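You operate a simulated robot arm through the tools that you are given. There is no shell and no other tool. Be economical: measure what you need, move in short steps, check, and stop when the job is done.

The job below is to be done with a simulated two-armed robot. You get a single attempt, and the scene is never put back.

Task
Take the white cloth from the crate bench and lay it out flat on the top of the carton bench.

Only the result counts: the job must be done as asked and must still hold three seconds after the hand-in. Knocking over, shifting, dropping, spilling or breaking anything else fails it. Flat cloth is picked up by pressing the open fingertips on it (5 to 10 N) and closing them slowly along it; thin cloth reads only 2 to 8 mm in the jaws.

Robot
Two 7-joint arms with two-finger parallel grippers on one trunk, on a base that drives. Base frame: it is fixed to the floor where the robot stands at the start and does not move with it; the origin is under the middle of the robot, x ahead of it, y to its left, z up. Readings come in mm, degrees, newtons and seconds.
The left shoulder is at the start at [70, 176, 1070], the right one opposite. Places, roughly: top of the carton bench [1300, -2100, 900]. Payload 3.43 kg a hand.
The tool frame of a hand sits at the grasp point between the pads (the TCP): z along the fingers, y along the line on which they close. The tips reach 30 mm beyond it. Largest opening 94 mm; finger width 28, thickness 10; the body of the gripper, 50 by 96 mm, starts 55 mm behind the TCP.
Orientation is that of the tool frame in the base frame, as a unit quaternion [x, y, z, w]. With the fingers straight down and closing along the base's y, the tool's x points along the base's -x, its y along +y and its z along -z.

Tools
- The arms move only by the tool nudge_tool. It takes "left_motion", "right_motion" or both (then of equal length, played together; a hand with none holds still); each is one flat list of numbers, 7 for each row, row after row: the shift along the tool's x, y, z in units of 250 mm (1.0 is 250 mm), then the turn, a rotation vector about the tool's x, y, z in units of 90 degrees (1.0 is 90 degrees), then the opening, from 0 (shut) to 1 (fully open). In form: [x, y, z, ax, ay, az, fingers, x, y, z, ax, ay, az, fingers, ...]. A call has 1 to 12 rows; each row is the pose to reach, as a shift and turn from the pose commanded when the call began, along the tool's axes at that moment. A call with a number of a shift or a turn outside -1 to 1 is refused whole. Each row takes 0.2 s and may step no farther than 50 mm and 8.6 degrees from the row before; otherwise, or with a gripper value out of range, the whole call is refused. Where a pose cannot be reached the arm comes as near as it can. A force on the tool above 40 N (or 10 N above the force at the start of the call, whichever is more), or a blocked arm, ends the call early, and 0.2 s more pass. Each finger travels about 153 mm/s and halts on what it meets, pressing with about 31 N; the grip force reading is that of the motor and also rises with nothing between the fingers. The clock runs only during rows and for 0.2 s after the last one: add rows that repeat a pose to give the fingers time. It gives the time, the measured TCP pose, the force on the tool (base axes), the opening and the grip force at its end, in the units of the frame above (readings bear some noise), with the torque about the TCP (base axes, N m) and any sound that the robot's microphone picked up, and new pictures: "show" is both (left out), scene, wrist or none (wrist: the cameras of the hands that moved).
- Cameras (640 x 400 px; columns grow to the right, rows downward): "scene" is now at [128.5, -19, 1372.5]; the picture's right is [-0.21, -0.98, -0.00], its down [-0.69, 0.15, -0.71] and it looks along [0.69, -0.15, -0.71] (base axes); focal length 265 px, centre (320, 200). "left" rides on the left gripper at [76, -14, -103] in its tool frame; the picture's right is [0.18, 0.98, 0.00], its down [-0.75, 0.14, -0.64] and it looks along [-0.63, 0.12, 0.77] (tool axes); focal length 243 px, centre (320, 200). "right" rides on the right gripper at [76, 14, -103] in its tool frame; the picture's right is [-0.18, 0.98, 0.00], its down [-0.75, -0.14, -0.64] and it looks along [-0.63, -0.12, 0.77] (tool axes); focal length 243 px, centre (320, 200).
- raise_lower(by): slides the trunk up (or, below 0, down) by that many mm; the arms and the scene camera ride with it, the base frame stays. It gives what a move gives, with no picture.
- steer(legs): drives the robot by 1 to 6 legs, each [ahead, turn to the left] in mm and degrees, along the robot's own axes; the way and the turn of a leg run together, so that a leg with both is an arc; at most 1500 mm and 180 degrees a leg. The arms and the cameras ride along, it lands a little off, and it stops where it bumps. It gives what a move gives, and a new picture of the scene camera.
- pan_tilt(pan, tilt): turns the head with the scene camera to pan (to the left, within 86 degrees either way) and tilt (down, from -29 to 69), counted from straight ahead of the robot. It gives what a move gives, and a new picture of the scene camera.
- locate(camera, pixels): for up to 12 pixels [column, row] of the newest picture of that camera ("zoom" is the newest enlarged one), the place [x, y, z] in the base frame of the surface seen there, good to about 3 mm. No time passes.
- zoom(camera, box): a new picture of the part [left, top, right, bottom] of that camera's present view, enlarged. No time passes.
- job_done(): hands the job in; it is judged then, once.

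Work in short steps. Measure before you move; look again where a grasp or a placing could have gone wrong, and mend it. You have 80 turns and 260 pictures in all, those below and enlarged ones among them. Open the grippers and draw the arms clear of the work before you hand the job in, unless the task says otherwise; then end with one line.

The tools are called after "Call:" by a JSON object that holds its "api" and its "payload". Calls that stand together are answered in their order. nudge_tool: Moves the arms, as the interface text tells. Its arguments: {"type":"object","properties":{"left_motion":{"type":"array","items":{"type":"number"}},"right_motion":{"type":"array","items":{"type":"number"}},"show":{"type":"string","enum":["both","scene","wrist","none"]}},"required":[]} The other tools are called the same way: raise_lower (by) slides the trunk up or down; steer (legs) drives the base; pan_tilt (pan, tilt) turns the head that bears the scene camera; locate (camera, pixels) gives the place of the surface under pixels of a picture; zoom (camera, box) takes an enlarged picture of a part of a camera's view; job_done () hands the job in.

At the start:

```text
time: 0.0
left_eef_pos: [576.8, 108.4, 1028.8]
left_orientation: [0.0, 1.0, 0.0, 0.001]
left_force: [0.0, 0.8, 1.0]
left_torque: [-0.01, -0.01, -0.05]
left_finger_gap: 94.1
left_grasp_force: 0.0
right_eef_pos: [477.8, -339.9, 1060.7]
right_orientation: [0.0, 1.0, 0.0, 0.0]
right_force: [-0.1, 0.8, -0.1]
right_torque: [0.0, -0.01, -0.02]
right_finger_gap: 94.0
right_grasp_force: 0.1
trunk travel left (down, up): [-650.0, 190.0]
robot x, y, heading: [1.2, 0.0, -0.0]
head pan, tilt: [-12.3, 44.9]
```

scene: 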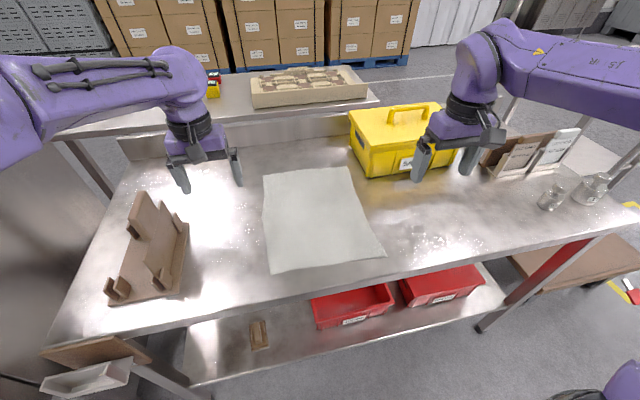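
right: 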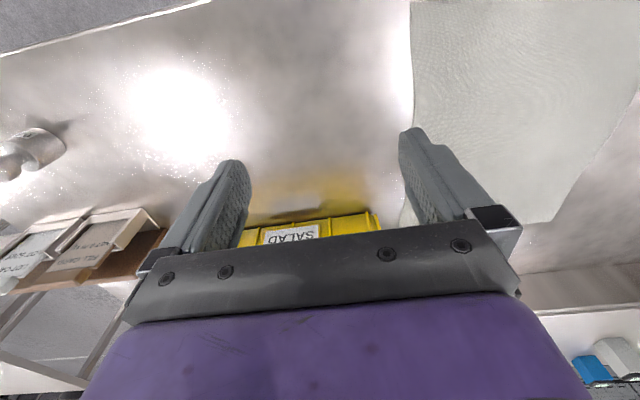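
left: 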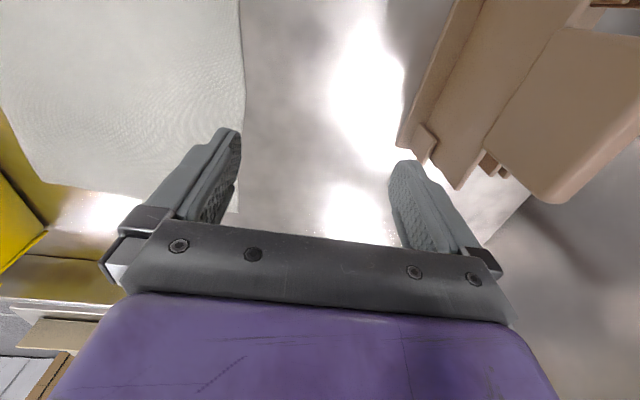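

The cloth shows in the scene picture with corners near (264,176), (350,168), (384,256), (270,273). I measure these.

Call:
{"api": "locate", "payload": {"camera": "scene", "pixels": [[265, 177], [349, 169], [383, 255], [271, 271], [310, 220], [200, 230], [265, 225], [328, 265], [368, 215], [300, 172], [400, 170], [155, 250]]}}

Call:
{"api": "zoom", "payload": {"camera": "scene", "box": [220, 140, 420, 290]}}

Call:
{"api": "pan_tilt", "payload": {"pan": -60, "tilt": 25}}

```text
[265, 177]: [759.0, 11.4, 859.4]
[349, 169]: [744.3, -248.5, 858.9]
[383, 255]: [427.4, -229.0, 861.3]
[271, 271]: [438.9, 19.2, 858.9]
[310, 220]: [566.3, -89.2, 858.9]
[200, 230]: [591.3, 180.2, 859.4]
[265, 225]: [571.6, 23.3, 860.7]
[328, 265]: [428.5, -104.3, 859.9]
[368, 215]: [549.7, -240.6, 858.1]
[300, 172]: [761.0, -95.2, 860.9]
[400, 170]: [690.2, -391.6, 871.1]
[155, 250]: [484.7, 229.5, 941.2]
```

```text
2.67 times, centred on (320, 215) of scene
```

zoom: 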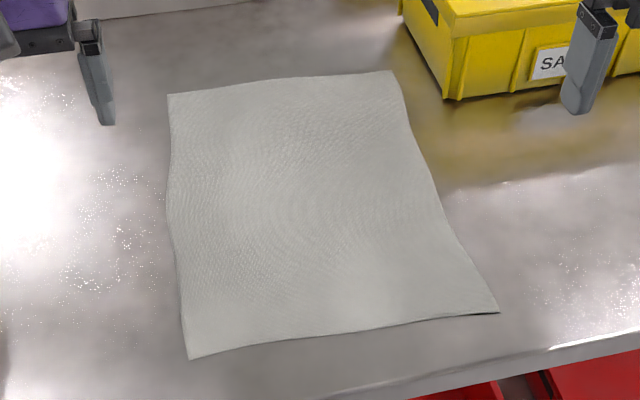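

```text
time: 1.1
left_eef_pos: [577.8, 109.0, 1030.0]
left_orientation: [0.0, 1.0, 0.0, 0.0]
left_force: [0.0, -0.8, 0.6]
left_torque: [-0.02, -0.01, -0.02]
left_finger_gap: 93.7
left_grasp_force: 0.2
right_eef_pos: [478.9, -339.1, 1060.1]
right_orientation: [0.0, 1.0, 0.0, 0.0]
right_force: [-0.3, 0.4, -0.6]
right_torque: [-0.04, 0.01, -0.06]
right_finger_gap: 94.0
right_grasp_force: 0.0
trunk travel left (down, up): [-650.0, 190.0]
robot x, y, heading: [-0.9, -0.3, -0.4]
head pan, tilt: [-60.0, 25.0]
```

scene: 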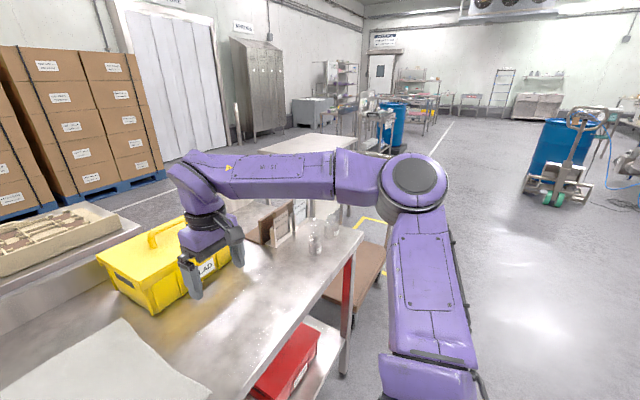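

The likely carton bench is the grey top near (310,145). I measure it and enlarge it.

Call:
{"api": "locate", "payload": {"camera": "scene", "pixels": [[310, 145], [262, 152], [310, 134], [354, 137], [352, 148], [315, 240], [330, 228], [362, 232], [270, 235], [445, 130], [500, 300]]}}

Call:
{"api": "zoom", "payload": {"camera": "scene", "box": [200, 100, 440, 250]}}

```text
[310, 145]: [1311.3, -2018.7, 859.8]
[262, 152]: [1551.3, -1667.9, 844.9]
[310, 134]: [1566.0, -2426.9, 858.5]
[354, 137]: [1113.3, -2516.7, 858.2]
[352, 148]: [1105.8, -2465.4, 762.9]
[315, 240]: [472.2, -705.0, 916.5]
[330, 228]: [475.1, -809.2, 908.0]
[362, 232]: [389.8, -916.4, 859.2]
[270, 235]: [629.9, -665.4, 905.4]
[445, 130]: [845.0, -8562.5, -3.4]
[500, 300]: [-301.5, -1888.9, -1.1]
```

```text
2.67 times, centred on (320, 175) of scene
```

zoom: 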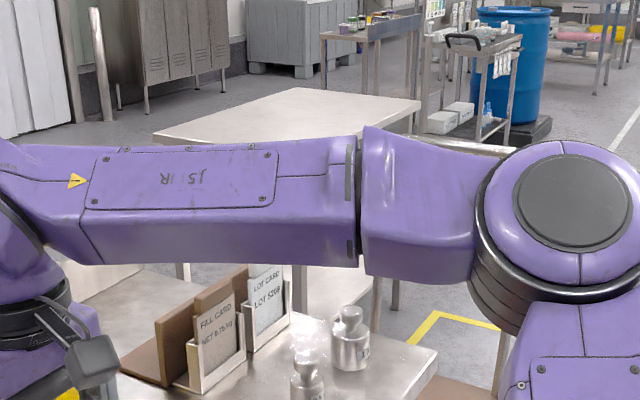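

The carton bench top is at z≈859 and clear, and the cloth is about 320 x 250 mm. I bring both hands above the near edge of the cloth, turned so that they close along base x.

Call:
{"api": "nudge_tool", "payload": {"left_motion": [0.038, -0.04, 0.025, 0, 0, 0.091, 0.9, 0.076, -0.081, 0.051, 0, 0, 0.182, 0.8, 0.115, -0.121, 0.076, 0, 0, 0.273, 0.7, 0.153, -0.161, 0.102, 0, 0, 0.364, 0.6, 0.191, -0.202, 0.127, 0, 0, 0.455, 0.5, 0.229, -0.242, 0.153, 0, 0, 0.545, 0.45, 0.267, -0.283, 0.178, 0, 0, 0.636, 0.45, 0.305, -0.323, 0.204, 0, 0, 0.727, 0.45, 0.344, -0.363, 0.229, 0, 0, 0.818, 0.45, 0.382, -0.404, 0.255, 0, 0, 0.909, 0.45, 0.42, -0.444, 0.28, 0, 0, 1.0, 0.45, 0.42, -0.444, 0.28, 0, 0, 1.0, 0.45], "right_motion": [0.006, 0.048, 0.036, 0, 0, -0.091, 0.9, 0.012, 0.096, 0.073, 0, 0, -0.182, 0.8, 0.019, 0.144, 0.109, 0, 0, -0.273, 0.7, 0.025, 0.192, 0.145, 0, 0, -0.364, 0.6, 0.031, 0.24, 0.182, 0, 0, -0.455, 0.5, 0.037, 0.288, 0.218, 0, 0, -0.545, 0.45, 0.043, 0.336, 0.255, 0, 0, -0.636, 0.45, 0.049, 0.384, 0.291, 0, 0, -0.727, 0.45, 0.056, 0.432, 0.327, 0, 0, -0.818, 0.45, 0.062, 0.48, 0.364, 0, 0, -0.909, 0.45, 0.068, 0.528, 0.4, 0, 0, -1.0, 0.45, 0.068, 0.528, 0.4, 0, 0, -1.0, 0.45], "show": "wrist"}}

Call:
{"api": "pan_tilt", "payload": {"pan": -12, "tilt": 52}}

```text
time: 3.8
left_eef_pos: [471.8, -2.1, 959.6]
left_orientation: [0.708, 0.706, 0.0, 0.001]
left_force: [0.2, 0.3, 0.0]
left_torque: [0.03, 0.0, 0.01]
left_finger_gap: 42.4
left_grasp_force: 0.1
right_eef_pos: [460.3, -206.4, 961.7]
right_orientation: [0.709, -0.705, 0.0, 0.0]
right_force: [0.4, 0.7, -0.1]
right_torque: [0.0, -0.01, 0.03]
right_finger_gap: 42.4
right_grasp_force: 0.0
trunk travel left (down, up): [-650.0, 190.0]
robot x, y, heading: [0.4, -3.2, -0.1]
head pan, tilt: [-60.0, 25.0]
```

right: 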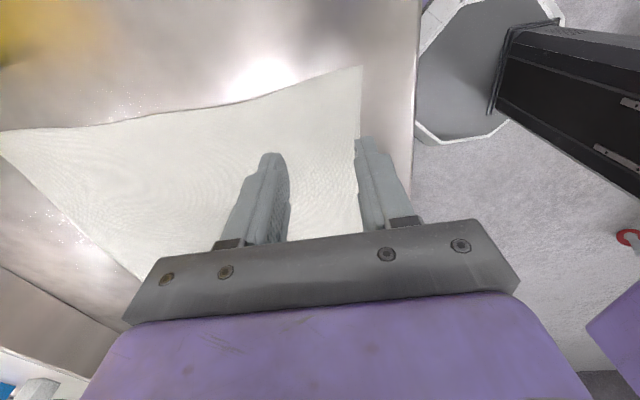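
left: 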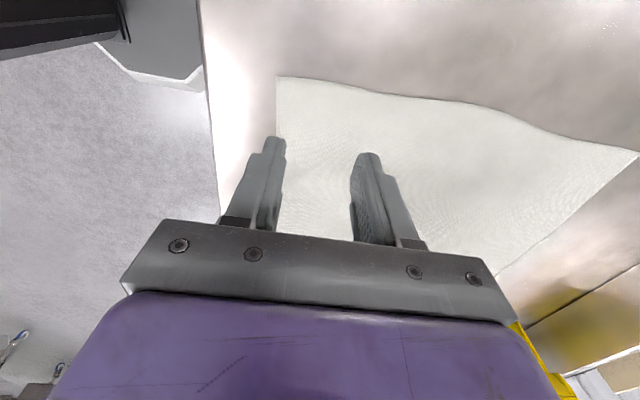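

```text
time: 4.9
left_eef_pos: [471.7, -2.7, 958.7]
left_orientation: [0.708, 0.707, 0.001, 0.001]
left_force: [0.4, 0.5, 0.0]
left_torque: [-0.02, 0.03, -0.02]
left_finger_gap: 42.6
left_grasp_force: 0.0
right_eef_pos: [461.4, -206.6, 962.3]
right_orientation: [-0.707, 0.707, 0.001, -0.001]
right_force: [0.0, 0.2, 0.1]
right_torque: [0.0, 0.0, 0.02]
right_finger_gap: 42.3
right_grasp_force: 0.1
trunk travel left (down, up): [-650.0, 190.0]
robot x, y, heading: [-1.0, -5.2, 0.1]
head pan, tilt: [-12.0, 52.0]
```

scene: 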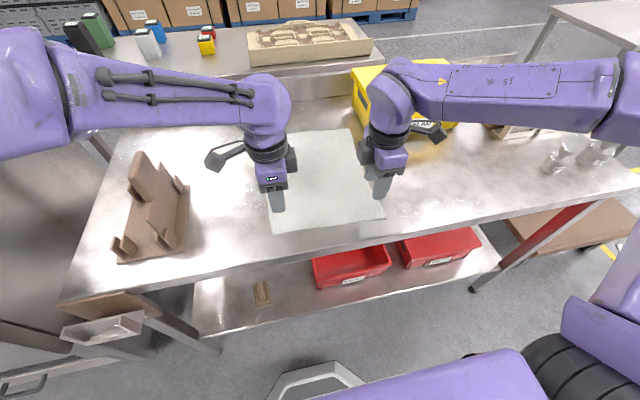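

I check the near edge positions in both wrist pictures before pressing: left at (278,78) and (281,215), right at (360,68) and (352,220).

Call:
{"api": "locate", "payload": {"camera": "left", "pixels": [[279, 80], [288, 160], [286, 215], [320, 150], [215, 100]]}}

Call:
{"api": "locate", "payload": {"camera": "right", "pixels": [[358, 70], [355, 130], [350, 220], [320, 150], [410, 150]]}}

```text
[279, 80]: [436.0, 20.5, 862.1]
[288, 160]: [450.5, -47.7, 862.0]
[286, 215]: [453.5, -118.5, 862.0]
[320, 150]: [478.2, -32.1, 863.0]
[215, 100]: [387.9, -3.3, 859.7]
```

```text
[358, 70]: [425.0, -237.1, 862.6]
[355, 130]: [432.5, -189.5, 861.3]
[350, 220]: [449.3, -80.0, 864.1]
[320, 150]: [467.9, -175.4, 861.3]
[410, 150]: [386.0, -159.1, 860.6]
```

The edge is at x≈440 (left) and x≈430 (right). I descend to just above the cloth, shifting a few mm inward so that both fingers rest on it.

Call:
{"api": "nudge_tool", "payload": {"left_motion": [0, 0.01, 0.1, 0, 0, 0, 0.45, 0, 0.02, 0.18, 0, 0, 0, 0.45, 0, 0.02, 0.24, 0, 0, 0, 0.45, 0, 0.02, 0.24, 0, 0, 0, 0.45], "right_motion": [0, -0.01, 0.1, 0, 0, 0, 0.45, 0, -0.02, 0.18, 0, 0, 0, 0.45, 0, -0.02, 0.25, 0, 0, 0, 0.45, 0, -0.02, 0.25, 0, 0, 0, 0.45], "show": "wrist"}}

```text
time: 5.9
left_eef_pos: [477.0, -3.0, 900.3]
left_orientation: [0.707, 0.707, 0.001, 0.001]
left_force: [-0.1, 0.4, -0.2]
left_torque: [0.04, -0.07, 0.01]
left_finger_gap: 42.3
left_grasp_force: 0.0
right_eef_pos: [464.2, -205.9, 899.2]
right_orientation: [-0.707, 0.707, 0.0, 0.0]
right_force: [0.3, 0.4, 0.3]
right_torque: [-0.03, 0.04, -0.02]
right_finger_gap: 42.0
right_grasp_force: 0.0
trunk travel left (down, up): [-650.0, 190.0]
robot x, y, heading: [1.1, -1.7, 0.1]
head pan, tilt: [-12.0, 52.0]
```

right: 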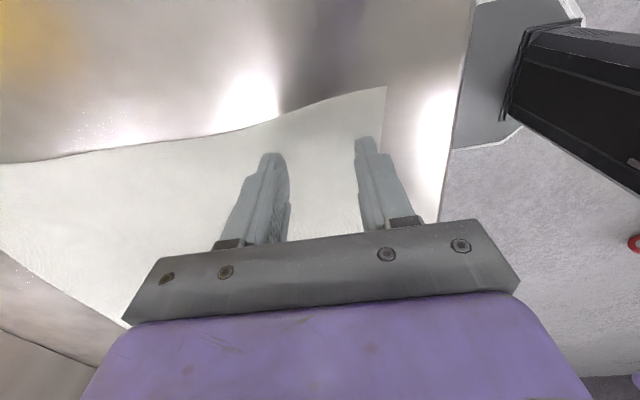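
left: 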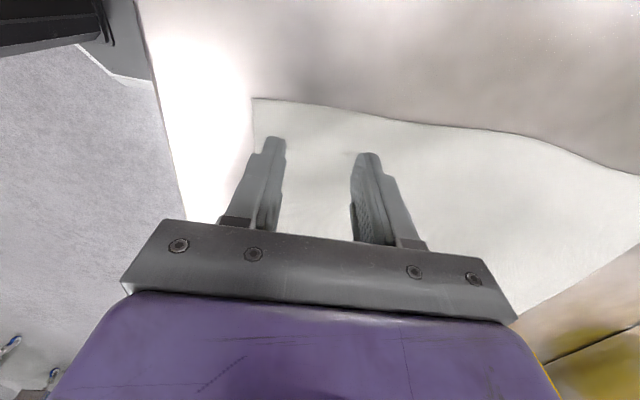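

Both fingers of each hand are over cloth. I now ease down in small steps to find contact.

Call:
{"api": "nudge_tool", "payload": {"left_motion": [0, 0, 0.02, 0, 0, 0, 0.45, 0, 0, 0.036, 0, 0, 0, 0.45, 0, 0, 0.036, 0, 0, 0, 0.45], "right_motion": [0, 0, 0.02, 0, 0, 0, 0.45, 0, 0, 0.034, 0, 0, 0, 0.45, 0, 0, 0.034, 0, 0, 0, 0.45], "show": "none"}}

```text
time: 6.7
left_eef_pos: [475.8, -2.3, 891.8]
left_orientation: [0.707, 0.707, 0.001, 0.001]
left_force: [1.0, -0.5, 4.3]
left_torque: [0.0, 0.04, 0.01]
left_finger_gap: 42.4
left_grasp_force: 0.1
right_eef_pos: [465.2, -204.9, 891.9]
right_orientation: [0.707, -0.707, 0.001, -0.001]
right_force: [1.0, -0.7, 9.6]
right_torque: [-0.04, 0.14, 0.01]
right_finger_gap: 42.1
right_grasp_force: 0.1
trunk travel left (down, up): [-650.0, 190.0]
robot x, y, heading: [1.2, -5.0, 0.1]
head pan, tilt: [-12.0, 52.0]
```

Contact: 4.3 N left, 9.6 N right. I press the left slightly more, then close both slowly along the cloth.

Call:
{"api": "nudge_tool", "payload": {"left_motion": [0, 0, 0.004, 0, 0, 0, 0.45, 0, 0, 0.004, 0, 0, 0, 0.4, 0, 0, 0.004, 0, 0, 0, 0.35, 0, 0, 0.004, 0, 0, 0, 0.3, 0, 0, 0.004, 0, 0, 0, 0.25, 0, 0, 0.004, 0, 0, 0, 0.2, 0, 0, 0.004, 0, 0, 0, 0.15, 0, 0, 0.004, 0, 0, 0, 0.1, 0, 0, 0.004, 0, 0, 0, 0.05, 0, 0, 0.004, 0, 0, 0, 0, 0, 0, 0.004, 0, 0, 0, 0], "right_motion": [0, 0, -0.001, 0, 0, 0, 0.45, 0, 0, -0.001, 0, 0, 0, 0.4, 0, 0, -0.001, 0, 0, 0, 0.35, 0, 0, -0.001, 0, 0, 0, 0.3, 0, 0, -0.001, 0, 0, 0, 0.25, 0, 0, -0.001, 0, 0, 0, 0.2, 0, 0, -0.001, 0, 0, 0, 0.15, 0, 0, -0.001, 0, 0, 0, 0.1, 0, 0, -0.001, 0, 0, 0, 0.05, 0, 0, -0.001, 0, 0, 0, 0, 0, 0, -0.001, 0, 0, 0, 0]}}

```text
time: 9.1
left_eef_pos: [476.3, -2.3, 892.6]
left_orientation: [0.707, 0.708, 0.002, 0.002]
left_force: [0.9, -1.6, 27.8]
left_torque: [0.02, 0.08, -0.08]
left_finger_gap: 2.2
left_grasp_force: 30.6
right_eef_pos: [462.2, -206.9, 891.5]
right_orientation: [-0.707, 0.707, -0.001, 0.001]
right_force: [0.6, 0.8, 1.2]
right_torque: [0.03, 0.0, -0.02]
right_finger_gap: 2.0
right_grasp_force: 30.8
trunk travel left (down, up): [-650.0, 190.0]
robot x, y, heading: [0.2, 0.3, 0.0]
head pan, tilt: [-12.0, 52.0]
```

scene: 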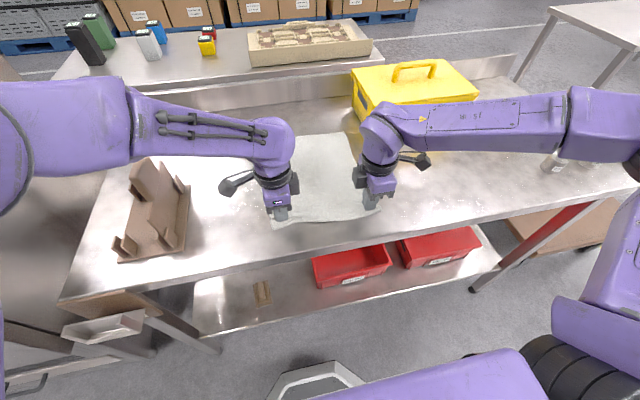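
right: 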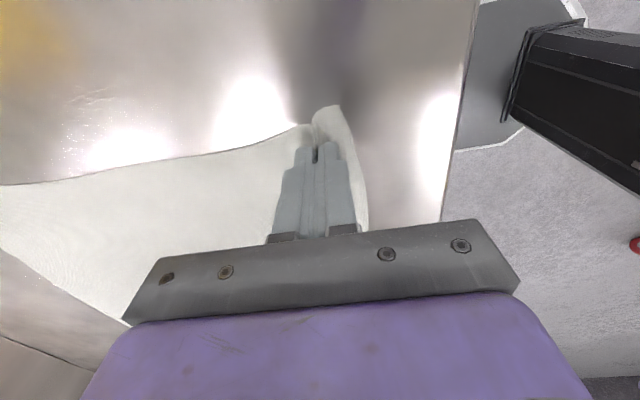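
left: 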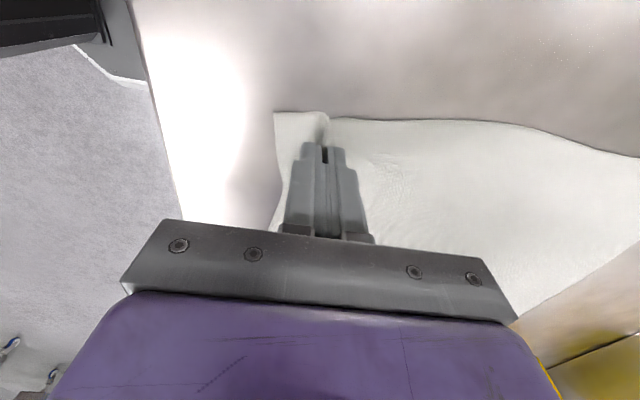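

Both jaws hold a ridge of cloth (gap about 2 mm, ridges visible at (320,120) and (320,125)). I test with a small lift.

Call:
{"api": "nudge_tool", "payload": {"left_motion": [0, 0, -0.03, 0, 0, 0, 0, 0, 0, -0.08, 0, 0, 0, 0, 0, 0, -0.16, 0, 0, 0, 0, 0, 0, -0.24, 0, 0, 0, 0, 0, 0, -0.24, 0, 0, 0, 0], "right_motion": [0, 0, -0.03, 0, 0, 0, 0, 0, 0, -0.08, 0, 0, 0, 0, 0, 0, -0.16, 0, 0, 0, 0, 0, 0, -0.24, 0, 0, 0, 0, 0, 0, -0.24, 0, 0, 0, 0]}}

```text
time: 10.3
left_eef_pos: [476.8, -2.7, 948.8]
left_orientation: [0.706, 0.708, 0.0, 0.001]
left_force: [0.1, -1.5, -0.4]
left_torque: [-0.01, 0.02, -0.03]
left_finger_gap: 1.9
left_grasp_force: 30.5
right_eef_pos: [467.0, -206.3, 951.9]
right_orientation: [0.707, -0.707, 0.0, 0.0]
right_force: [0.4, 0.0, -0.7]
right_torque: [0.04, 0.01, -0.02]
right_finger_gap: 1.7
right_grasp_force: 31.1
trunk travel left (down, up): [-650.0, 190.0]
robot x, y, heading: [0.8, -5.4, 0.1]
head pan, tilt: [-12.0, 52.0]
```

scene: 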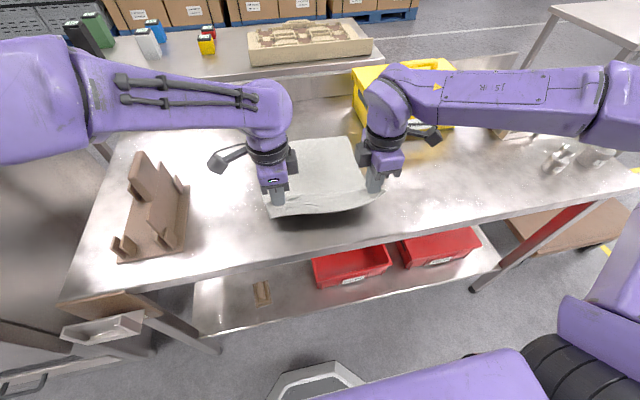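
right: 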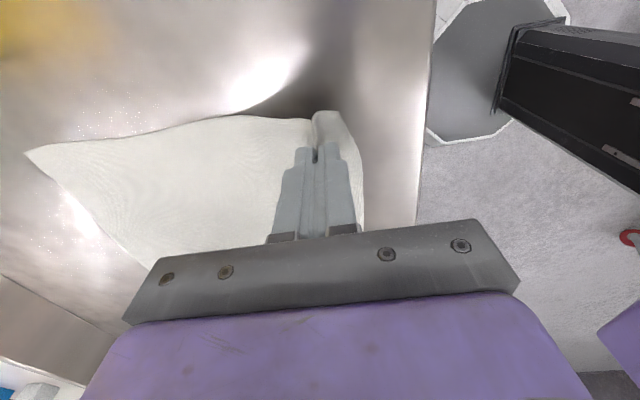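
left: 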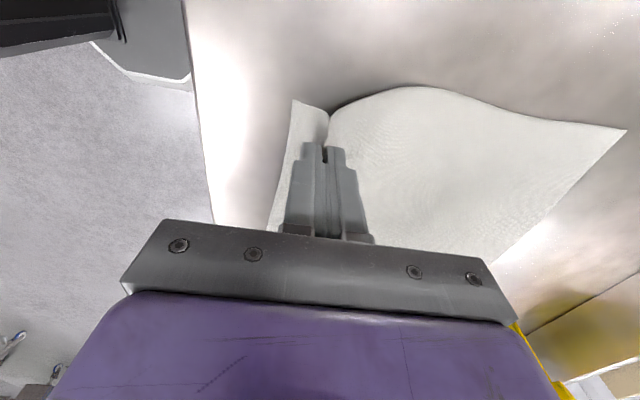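

The cloth hangs from both jaws. I raise the trunk fully, then look at the floor to the right.

Call:
{"api": "raise_lower", "payload": {"by": 190}}

Call:
{"api": "nudge_tool", "payload": {"left_motion": [0, 0, -0.12, 0, 0, 0, 0, 0, 0, -0.24, 0, 0, 0, 0, 0, 0, -0.36, 0, 0, 0, 0, 0, 0, -0.36, 0, 0, 0, 0], "right_motion": [0, 0, -0.12, 0, 0, 0, 0, 0, 0, -0.24, 0, 0, 0, 0, 0, 0, -0.36, 0, 0, 0, 0, 0, 0, -0.36, 0, 0, 0, 0], "show": "scene"}}

Call:
{"api": "pan_tilt", "payload": {"pan": -86, "tilt": 35}}

```text
time: 12.4
left_eef_pos: [477.7, -2.4, 1139.5]
left_orientation: [0.707, 0.707, 0.0, -0.001]
left_force: [0.3, 0.0, -0.4]
left_torque: [-0.02, 0.02, -0.02]
left_finger_gap: 1.8
left_grasp_force: 31.1
right_eef_pos: [467.5, -205.7, 1140.6]
right_orientation: [0.707, -0.707, 0.0, 0.001]
right_force: [-0.3, 0.1, -1.0]
right_torque: [0.01, 0.0, 0.01]
right_finger_gap: 1.8
right_grasp_force: 31.5
trunk travel left (down, up): [-840.0, 0.0]
robot x, y, heading: [-1.9, 0.9, -0.1]
head pan, tilt: [-12.0, 52.0]
```

```text
time: 13.4
left_eef_pos: [474.4, -1.9, 1228.9]
left_orientation: [0.706, 0.708, 0.0, 0.0]
left_force: [0.3, -0.6, -0.4]
left_torque: [-0.02, 0.0, 0.01]
left_finger_gap: 1.6
left_grasp_force: 31.3
right_eef_pos: [464.2, -206.6, 1229.7]
right_orientation: [0.707, -0.707, 0.001, 0.0]
right_force: [0.9, 1.2, -0.3]
right_torque: [0.01, 0.0, 0.01]
right_finger_gap: 1.7
right_grasp_force: 30.9
trunk travel left (down, up): [-840.0, 0.0]
robot x, y, heading: [-4.5, -0.6, 0.0]
head pan, tilt: [-12.0, 52.0]
```

scene: 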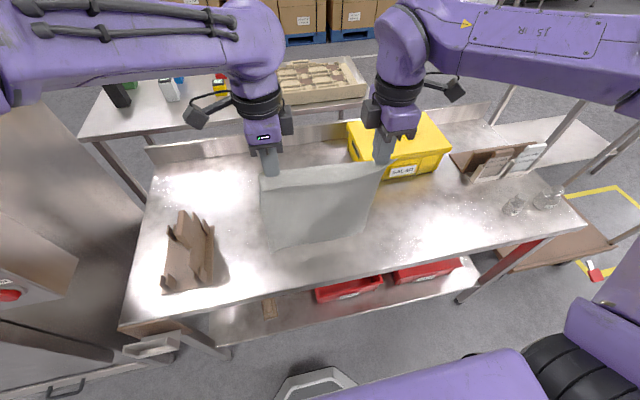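

```text
time: 14.8
left_eef_pos: [475.6, -1.8, 1229.0]
left_orientation: [0.707, 0.707, 0.001, 0.0]
left_force: [0.1, -0.7, 0.5]
left_torque: [0.01, 0.03, 0.0]
left_finger_gap: 2.0
left_grasp_force: 31.1
right_eef_pos: [464.2, -206.5, 1229.2]
right_orientation: [0.707, -0.707, 0.001, 0.0]
right_force: [0.5, 1.0, 0.4]
right_torque: [0.0, 0.0, -0.04]
right_finger_gap: 2.2
right_grasp_force: 31.0
trunk travel left (down, up): [-840.0, 0.0]
robot x, y, heading: [-2.0, -0.6, 0.1]
head pan, tilt: [-85.9, 35.0]
```

scene: 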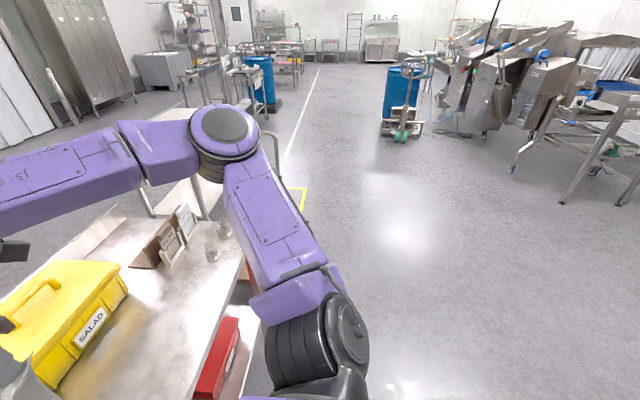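

The cloth hangs clear of the bench. I measure obstacles on the right side and look to the left before backing away.

Call:
{"api": "locate", "payload": {"camera": "scene", "pixels": [[400, 138], [560, 205], [515, 170], [290, 195], [255, 310], [275, 135], [620, 205], [450, 350], [305, 190]]}}

Call:
{"api": "pan_tilt", "payload": {"pan": 86, "tilt": 35}}

```text
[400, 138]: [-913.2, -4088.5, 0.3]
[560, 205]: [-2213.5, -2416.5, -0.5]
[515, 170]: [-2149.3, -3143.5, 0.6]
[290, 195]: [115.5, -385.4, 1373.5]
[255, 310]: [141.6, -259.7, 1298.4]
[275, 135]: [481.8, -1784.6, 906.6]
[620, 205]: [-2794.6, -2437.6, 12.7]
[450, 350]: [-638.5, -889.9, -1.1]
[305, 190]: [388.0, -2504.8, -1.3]
```

```text
time: 17.4
left_eef_pos: [475.6, -1.4, 1228.7]
left_orientation: [0.707, 0.707, 0.001, 0.0]
left_force: [0.3, -0.6, -0.3]
left_torque: [0.0, 0.03, -0.01]
left_finger_gap: 2.1
left_grasp_force: 31.1
right_eef_pos: [465.3, -206.4, 1228.6]
right_orientation: [0.707, -0.707, -0.001, 0.0]
right_force: [0.6, 1.0, -0.8]
right_torque: [0.04, 0.0, -0.07]
right_finger_gap: 2.0
right_grasp_force: 31.1
trunk travel left (down, up): [-840.0, 0.0]
robot x, y, heading: [0.6, -0.9, -0.2]
head pan, tilt: [85.9, 35.0]
```

scene: 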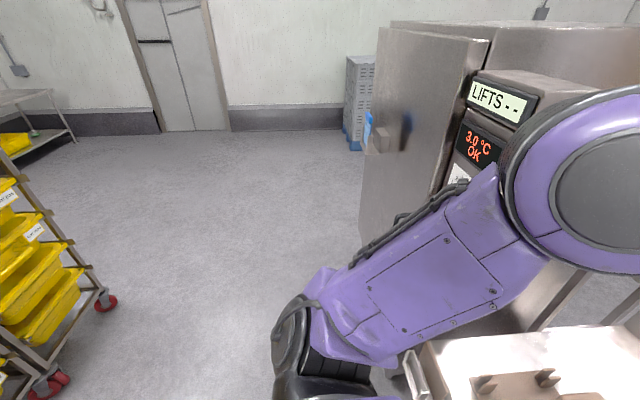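

There is a bin rack at back-left; I measure it before backing up.

Call:
{"api": "locate", "payload": {"camera": "scene", "pixels": [[105, 302], [55, 385], [70, 270], [300, 340], [375, 200], [20, 350], [360, 330]]}}

```text
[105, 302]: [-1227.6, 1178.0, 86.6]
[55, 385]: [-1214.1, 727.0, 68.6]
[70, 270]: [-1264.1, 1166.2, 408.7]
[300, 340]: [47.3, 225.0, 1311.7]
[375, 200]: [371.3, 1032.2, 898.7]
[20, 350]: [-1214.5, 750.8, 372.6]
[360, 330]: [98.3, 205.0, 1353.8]
```

The rack face is at x≈-1215, so backing 400 mm is safe. Then I turn right and look.

Call:
{"api": "steer", "payload": {"legs": [[-400, 0], [0, -60]]}}

Call:
{"api": "pan_tilt", "payload": {"pan": 0, "tilt": 25}}

```text
time: 20.0
left_eef_pos: [81.1, -0.7, 1230.0]
left_orientation: [0.705, 0.709, 0.001, 0.001]
left_force: [-0.5, -0.8, 1.2]
left_torque: [0.0, -0.01, 0.0]
left_finger_gap: 1.9
left_grasp_force: 31.2
right_eef_pos: [71.3, -205.3, 1231.0]
right_orientation: [0.709, -0.705, 0.001, -0.001]
right_force: [-1.0, 0.5, 0.1]
right_torque: [0.06, -0.05, -0.01]
right_finger_gap: 1.8
right_grasp_force: 31.4
trunk travel left (down, up): [-840.0, 0.0]
robot x, y, heading: [-391.6, -7.4, 0.3]
head pan, tilt: [85.9, 35.0]
stopped in leg 1: the robot was blocked; the commanded pose is now the measured one
```

scene: 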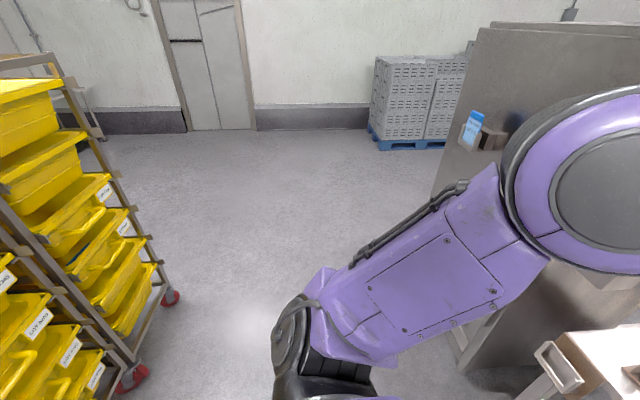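

```text
time: 21.6
left_eef_pos: [85.7, -0.8, 1228.1]
left_orientation: [0.705, 0.709, 0.0, -0.001]
left_force: [-0.2, -0.5, -0.6]
left_torque: [-0.02, -0.01, 0.01]
left_finger_gap: 2.0
left_grasp_force: 31.0
right_eef_pos: [74.1, -205.8, 1228.3]
right_orientation: [0.709, -0.705, 0.0, 0.0]
right_force: [-1.0, 0.1, 0.2]
right_torque: [0.04, 0.0, -0.03]
right_finger_gap: 1.9
right_grasp_force: 31.1
trunk travel left (down, up): [-840.0, 0.0]
robot x, y, heading: [-388.7, -3.5, 0.3]
head pan, tilt: [0.0, 25.0]
```

scene: 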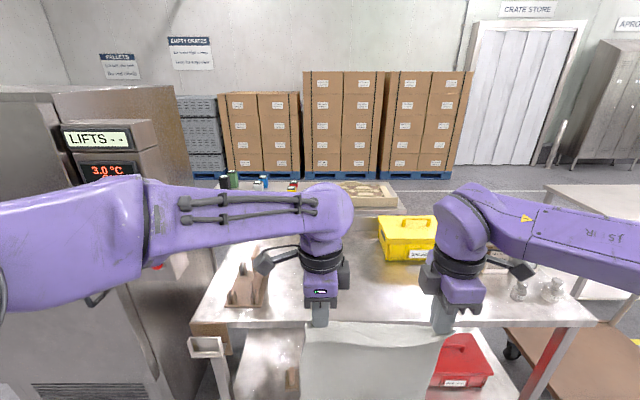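

The base met something behind. I creep ahead 60 mm to free it and look around to the right.

Call:
{"api": "steer", "payload": {"legs": [[60, 0]]}}

Call:
{"api": "pan_tilt", "payload": {"pan": -86, "tilt": 55}}

Call:
{"api": "pan_tilt", "payload": {"pan": 86, "tilt": 60}}

```text
time: 22.5
left_eef_pos: [130.0, 1.3, 1234.9]
left_orientation: [0.706, 0.709, 0.004, 0.005]
left_force: [-0.7, -1.8, 0.4]
left_torque: [-0.03, -0.06, 0.01]
left_finger_gap: 1.9
left_grasp_force: 31.1
right_eef_pos: [120.9, -203.6, 1235.7]
right_orientation: [0.71, -0.704, 0.005, -0.005]
right_force: [-1.1, 0.8, 1.2]
right_torque: [0.05, -0.05, -0.02]
right_finger_gap: 1.9
right_grasp_force: 30.8
trunk travel left (down, up): [-840.0, 0.0]
robot x, y, heading: [-324.8, -0.9, 0.6]
head pan, tilt: [0.0, 25.0]
```

scene: 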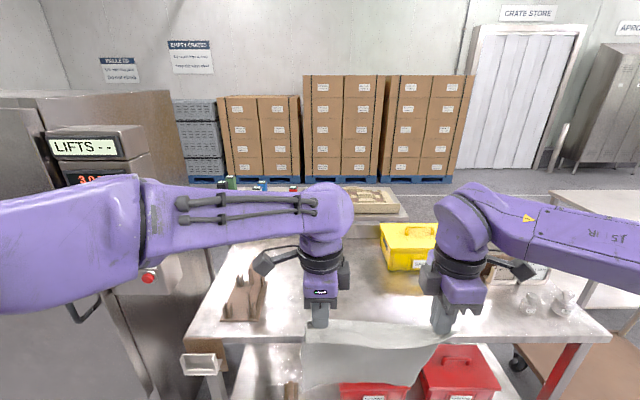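

```text
time: 24.1
left_eef_pos: [144.7, 0.7, 1229.5]
left_orientation: [0.705, 0.709, 0.0, 0.001]
left_force: [-0.3, 0.0, -0.1]
left_torque: [-0.03, 0.03, -0.02]
left_finger_gap: 1.6
left_grasp_force: 31.2
right_eef_pos: [132.2, -203.6, 1230.2]
right_orientation: [0.71, -0.704, 0.0, -0.001]
right_force: [-0.2, 0.9, -0.8]
right_torque: [0.02, -0.01, -0.04]
right_finger_gap: 1.8
right_grasp_force: 30.9
trunk travel left (down, up): [-840.0, 0.0]
robot x, y, heading: [-332.1, -3.5, 0.7]
head pan, tilt: [-85.9, 55.0]
```

scene: 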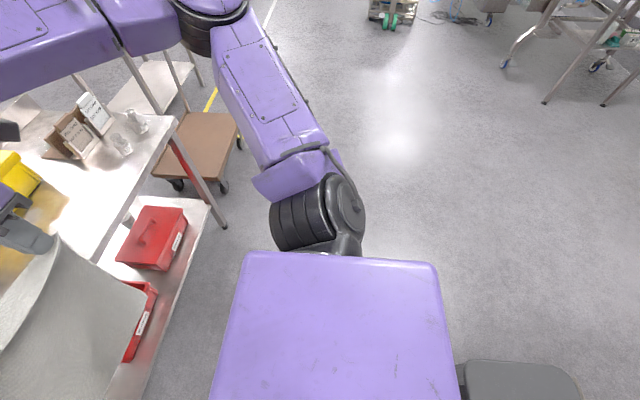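

```text
time: 26.7
left_eef_pos: [142.9, 0.2, 1229.9]
left_orientation: [0.706, 0.708, 0.001, 0.001]
left_force: [0.1, -1.1, -1.4]
left_torque: [0.01, -0.01, -0.01]
left_finger_gap: 1.9
left_grasp_force: 30.9
right_eef_pos: [132.6, -204.0, 1230.1]
right_orientation: [0.709, -0.705, 0.002, -0.002]
right_force: [0.1, 0.6, -0.3]
right_torque: [0.04, 0.0, 0.01]
right_finger_gap: 2.1
right_grasp_force: 30.8
trunk travel left (down, up): [-840.0, 0.0]
robot x, y, heading: [-330.8, 1.8, 0.5]
head pan, tilt: [85.9, 60.0]
```

scene: 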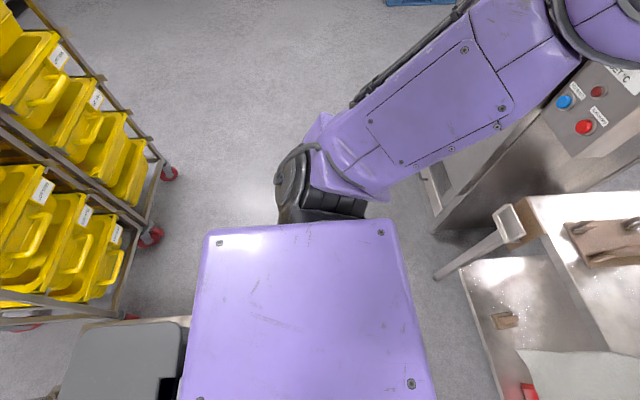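

A tan edge shows just behind the robot's rear at (150,322). I measure it.

Call:
{"api": "locate", "payload": {"camera": "scene", "pixels": [[150, 322], [95, 324], [60, 388], [130, 350], [70, 340], [152, 235], [170, 172], [185, 360], [30, 325]]}}

Call:
{"api": "zoom", "payload": {"camera": "scene", "box": [0, 250, 240, 400]}}

```text
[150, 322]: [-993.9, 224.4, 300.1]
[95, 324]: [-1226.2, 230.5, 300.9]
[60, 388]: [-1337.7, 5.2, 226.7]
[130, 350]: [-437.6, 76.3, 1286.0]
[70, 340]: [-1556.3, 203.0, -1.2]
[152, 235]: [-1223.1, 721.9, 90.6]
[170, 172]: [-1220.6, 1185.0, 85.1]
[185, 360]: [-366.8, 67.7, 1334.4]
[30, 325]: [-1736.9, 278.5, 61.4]
```

```text
2.67 times, centred on (120, 325) of scene
```

zoom: 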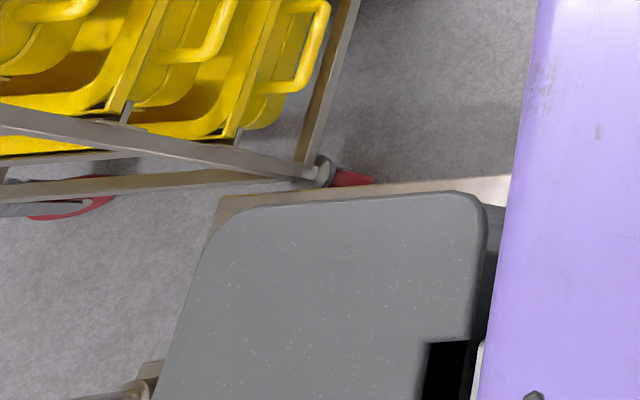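

There is a low platform (z≈300) behind, so I move up to x≈-240 to have room both ways, then turn right in place.

Call:
{"api": "pan_tilt", "payload": {"pan": 0, "tilt": 35}}

Call:
{"api": "steer", "payload": {"legs": [[90, 0], [0, -50], [0, -50]]}}

```text
time: 28.3
left_eef_pos: [143.5, -0.6, 1230.1]
left_orientation: [0.705, 0.709, 0.002, 0.001]
left_force: [-0.5, -1.2, 0.2]
left_torque: [0.0, 0.06, -0.02]
left_finger_gap: 2.1
left_grasp_force: 30.7
right_eef_pos: [133.3, -202.3, 1229.9]
right_orientation: [0.71, -0.704, 0.002, -0.001]
right_force: [-0.9, 0.6, -0.9]
right_torque: [0.0, 0.0, -0.01]
right_finger_gap: 1.9
right_grasp_force: 31.2
trunk travel left (down, up): [-840.0, 0.0]
robot x, y, heading: [-330.5, -3.6, 0.3]
head pan, tilt: [0.0, 35.0]
```

scene: 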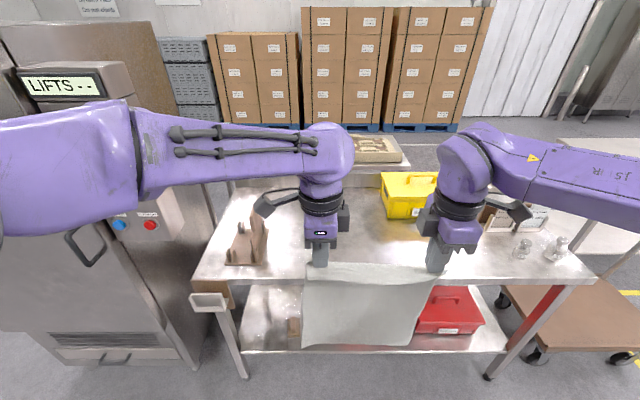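

```text
time: 34.0
left_eef_pos: [-321.6, -467.4, 1230.2]
left_orientation: [0.996, -0.085, -0.001, 0.002]
left_force: [-0.8, 0.1, 0.0]
left_torque: [0.02, 0.04, 0.01]
left_finger_gap: 1.9
left_grasp_force: 30.6
right_eef_pos: [-519.4, -422.2, 1230.8]
right_orientation: [0.084, 0.996, -0.001, -0.001]
right_force: [0.0, -0.1, 0.3]
right_torque: [-0.05, -0.04, 0.09]
right_finger_gap: 1.7
right_grasp_force: 30.7
trunk travel left (down, up): [-840.0, 0.0]
robot x, y, heading: [-240.2, -6.9, -99.7]
head pan, tilt: [0.0, 35.0]
```

scene: 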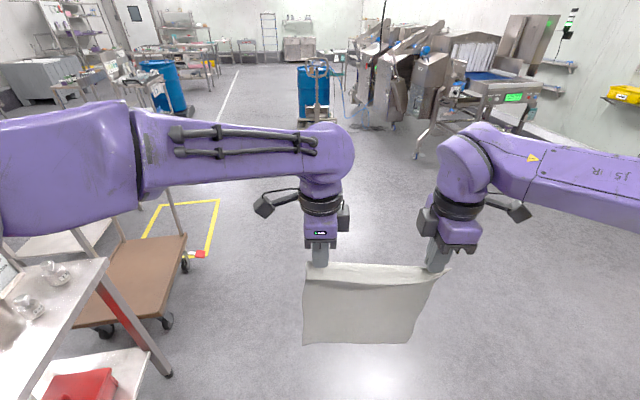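

Turned cleanly and the way ahead is clear; a trolley and a small red item at (196,254) lie to the left. I measure these.

Call:
{"api": "locate", "payload": {"camera": "scene", "pixels": [[196, 254], [165, 320], [185, 265], [218, 202], [115, 268], [300, 125], [412, 157], [170, 374], [146, 228]]}}

Call:
{"api": "zoom", "payload": {"camera": "scene", "box": [0, 170, 240, 320]}}

```text
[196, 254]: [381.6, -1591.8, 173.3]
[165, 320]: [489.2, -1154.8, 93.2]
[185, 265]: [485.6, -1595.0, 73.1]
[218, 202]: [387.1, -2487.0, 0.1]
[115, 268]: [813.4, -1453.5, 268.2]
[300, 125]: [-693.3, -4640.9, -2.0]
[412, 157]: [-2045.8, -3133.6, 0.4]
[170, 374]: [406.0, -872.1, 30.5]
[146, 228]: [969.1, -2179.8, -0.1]
```

```text
2.67 times, centred on (120, 245) of scene
```

zoom: 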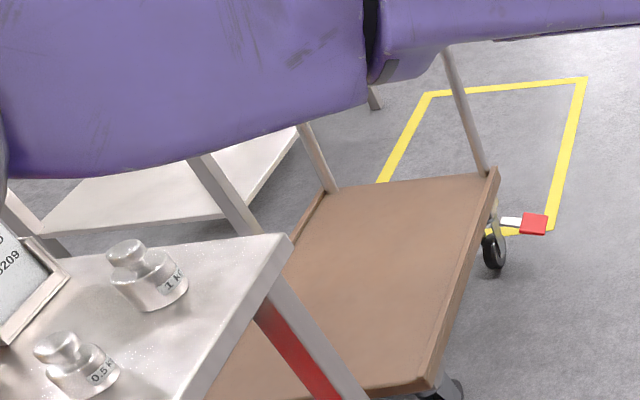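

The trolley is at x≥380, y>-1790 (handle top), with the marked bay beyond it. I drive straight ahead to about y=-2200, then turn left to face the carton bench.

Call:
{"api": "steer", "payload": {"legs": [[1300, 0], [920, 0]]}}

Call:
{"api": "steer", "payload": {"legs": [[0, 50], [0, 49.7]]}}

```text
time: 44.9
left_eef_pos: [-728.5, -2653.4, 1231.6]
left_orientation: [0.996, -0.09, 0.001, 0.003]
left_force: [-1.3, 0.4, -0.4]
left_torque: [0.01, 0.06, 0.0]
left_finger_gap: 2.0
left_grasp_force: 31.2
right_eef_pos: [-926.6, -2607.7, 1230.9]
right_orientation: [0.089, 0.996, -0.001, 0.0]
right_force: [1.8, -0.1, -0.1]
right_torque: [0.02, -0.01, 0.02]
right_finger_gap: 1.9
right_grasp_force: 31.3
trunk travel left (down, up): [-840.0, 0.0]
robot x, y, heading: [-641.8, -2191.0, -100.2]
head pan, tilt: [0.0, 35.0]
```

scene: 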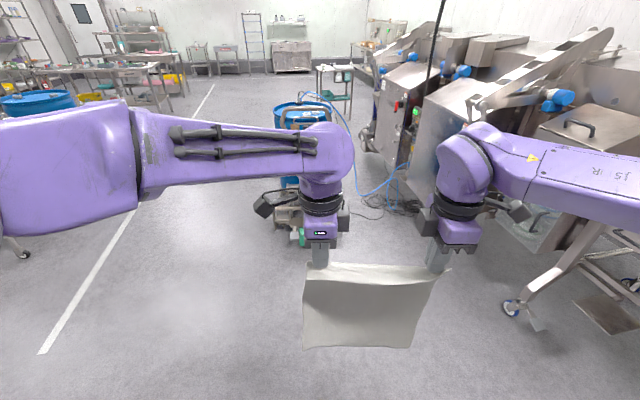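

```text
time: 49.8
left_eef_pos: [-171.2, -2199.5, 1230.4]
left_orientation: [0.714, 0.701, 0.001, 0.0]
left_force: [-0.4, -1.6, 0.4]
left_torque: [-0.01, -0.04, -0.03]
left_finger_gap: 2.0
left_grasp_force: 31.1
right_eef_pos: [-186.1, -2403.7, 1230.2]
right_orientation: [-0.701, 0.713, -0.001, 0.002]
right_force: [0.5, 0.3, 0.2]
right_torque: [0.04, 0.0, -0.03]
right_finger_gap: 1.7
right_grasp_force: 31.3
trunk travel left (down, up): [-840.0, 0.0]
robot x, y, heading: [-642.2, -2184.4, -1.1]
head pan, tilt: [0.0, 35.0]
```

scene: 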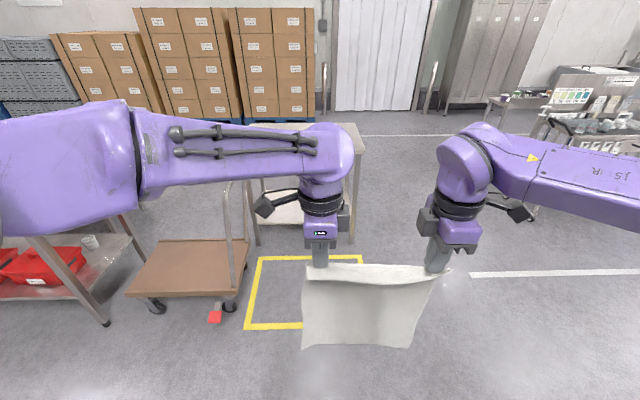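

Now facing the carton bench. I measure the top's visible edges and legs.

Call:
{"api": "locate", "payload": {"camera": "scene", "pixels": [[360, 150], [355, 126], [352, 238], [257, 242], [365, 148], [240, 190], [247, 262], [232, 305], [370, 250], [350, 155], [265, 195]]}}

Call:
{"api": "zoom", "payload": {"camera": "scene", "box": [200, 100, 440, 250]}}

```text
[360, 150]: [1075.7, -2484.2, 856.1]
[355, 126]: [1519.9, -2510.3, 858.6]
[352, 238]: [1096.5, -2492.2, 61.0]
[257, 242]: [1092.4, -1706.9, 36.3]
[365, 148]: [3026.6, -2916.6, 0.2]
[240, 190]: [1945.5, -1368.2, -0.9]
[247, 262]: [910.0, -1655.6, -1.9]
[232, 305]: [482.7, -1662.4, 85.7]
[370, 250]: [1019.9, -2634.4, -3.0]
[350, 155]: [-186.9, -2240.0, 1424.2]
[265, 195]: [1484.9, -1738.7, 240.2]
```

```text
2.67 times, centred on (320, 175) of scene
```

zoom: 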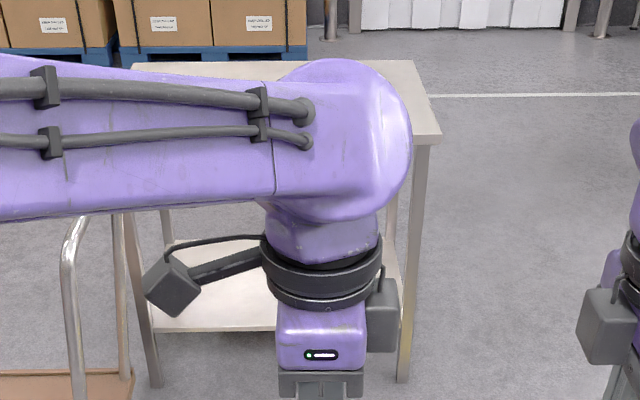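

The bench top spans x 1075–1525, y -1690 to -2510. I drive in, first most of the way.

Call:
{"api": "steer", "payload": {"legs": [[900, 1.1]]}}

Call:
{"api": "pan_tilt", "payload": {"pan": 0, "tilt": 45}}

```text
time: 54.5
left_eef_pos: [709.5, -2201.1, 1230.1]
left_orientation: [0.708, 0.706, 0.002, 0.001]
left_force: [0.2, -0.9, -0.4]
left_torque: [-0.03, 0.0, -0.06]
left_finger_gap: 1.8
left_grasp_force: 31.2
right_eef_pos: [697.0, -2404.1, 1231.4]
right_orientation: [-0.707, 0.707, -0.001, 0.001]
right_force: [0.1, -0.1, -0.7]
right_torque: [0.01, -0.02, -0.04]
right_finger_gap: 1.9
right_grasp_force: 31.4
trunk travel left (down, up): [-840.0, 0.0]
robot x, y, heading: [235.5, -2196.4, -0.1]
head pan, tilt: [0.0, 35.0]
```

scene: 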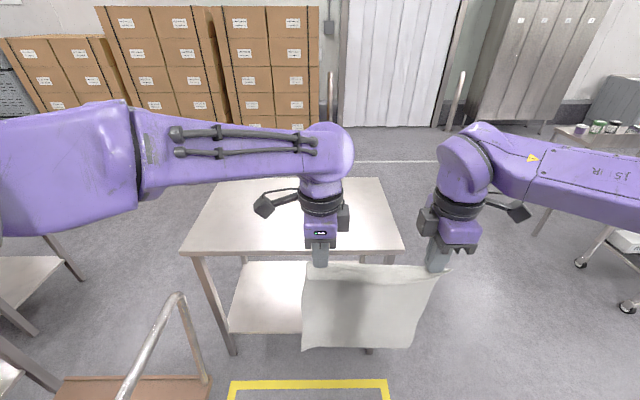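

```text
time: 55.2
left_eef_pos: [710.4, -2201.3, 1229.9]
left_orientation: [0.708, 0.706, 0.0, 0.001]
left_force: [-0.1, -0.4, -0.2]
left_torque: [0.0, -0.03, -0.01]
left_finger_gap: 1.9
left_grasp_force: 30.9
right_eef_pos: [698.8, -2404.9, 1230.6]
right_orientation: [-0.706, 0.708, -0.001, 0.001]
right_force: [0.6, 1.6, -0.4]
right_torque: [0.01, -0.03, -0.03]
right_finger_gap: 2.2
right_grasp_force: 30.8
trunk travel left (down, up): [-840.0, 0.0]
robot x, y, heading: [235.9, -2196.8, -0.4]
head pan, tilt: [0.0, 45.0]
```

scene: 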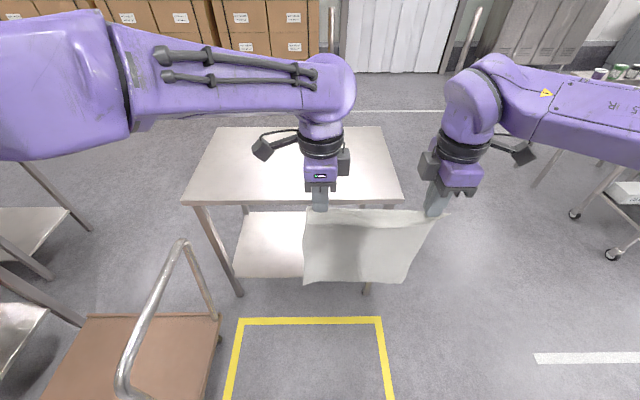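

I measure the bench top corners, its edge, the trolley handle, and the cloth's bottom edge.

Call:
{"api": "locate", "payload": {"camera": "scene", "pixels": [[187, 198], [398, 200], [212, 130], [380, 130], [290, 200], [182, 242], [125, 385], [215, 315], [305, 278], [408, 281], [432, 215], [305, 212]]}}

```text
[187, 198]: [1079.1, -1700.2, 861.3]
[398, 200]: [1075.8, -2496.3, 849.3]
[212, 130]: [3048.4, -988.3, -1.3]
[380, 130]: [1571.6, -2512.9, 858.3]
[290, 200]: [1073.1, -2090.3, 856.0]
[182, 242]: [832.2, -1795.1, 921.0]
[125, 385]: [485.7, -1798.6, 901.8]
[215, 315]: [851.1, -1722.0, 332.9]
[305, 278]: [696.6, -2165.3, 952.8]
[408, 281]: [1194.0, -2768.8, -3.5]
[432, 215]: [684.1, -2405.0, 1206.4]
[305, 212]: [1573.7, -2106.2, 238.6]
```

The bench is 500 mm deep and clear (x 1073–1573). I drive 460 mm more, so the edge sits about 375 mm ahead as at the start.

Call:
{"api": "steer", "payload": {"legs": [[460, 0.2]]}}

```text
time: 57.9
left_eef_pos: [1167.7, -2199.3, 1229.9]
left_orientation: [0.707, 0.708, 0.001, 0.002]
left_force: [-0.3, 0.1, 0.0]
left_torque: [-0.05, 0.01, -0.05]
left_finger_gap: 1.8
left_grasp_force: 31.3
right_eef_pos: [1156.5, -2403.1, 1230.5]
right_orientation: [0.708, -0.706, 0.002, -0.001]
right_force: [0.0, -0.1, -1.1]
right_torque: [0.0, -0.02, -0.07]
right_finger_gap: 2.0
right_grasp_force: 30.6
trunk travel left (down, up): [-840.0, 0.0]
robot x, y, heading: [694.4, -2200.9, 0.4]
head pan, tilt: [0.0, 45.0]
```

scene: 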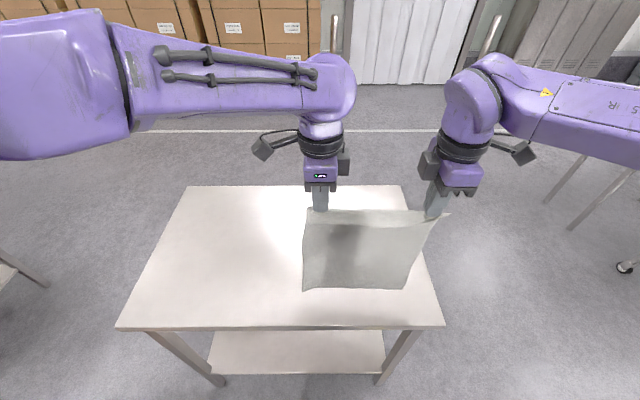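

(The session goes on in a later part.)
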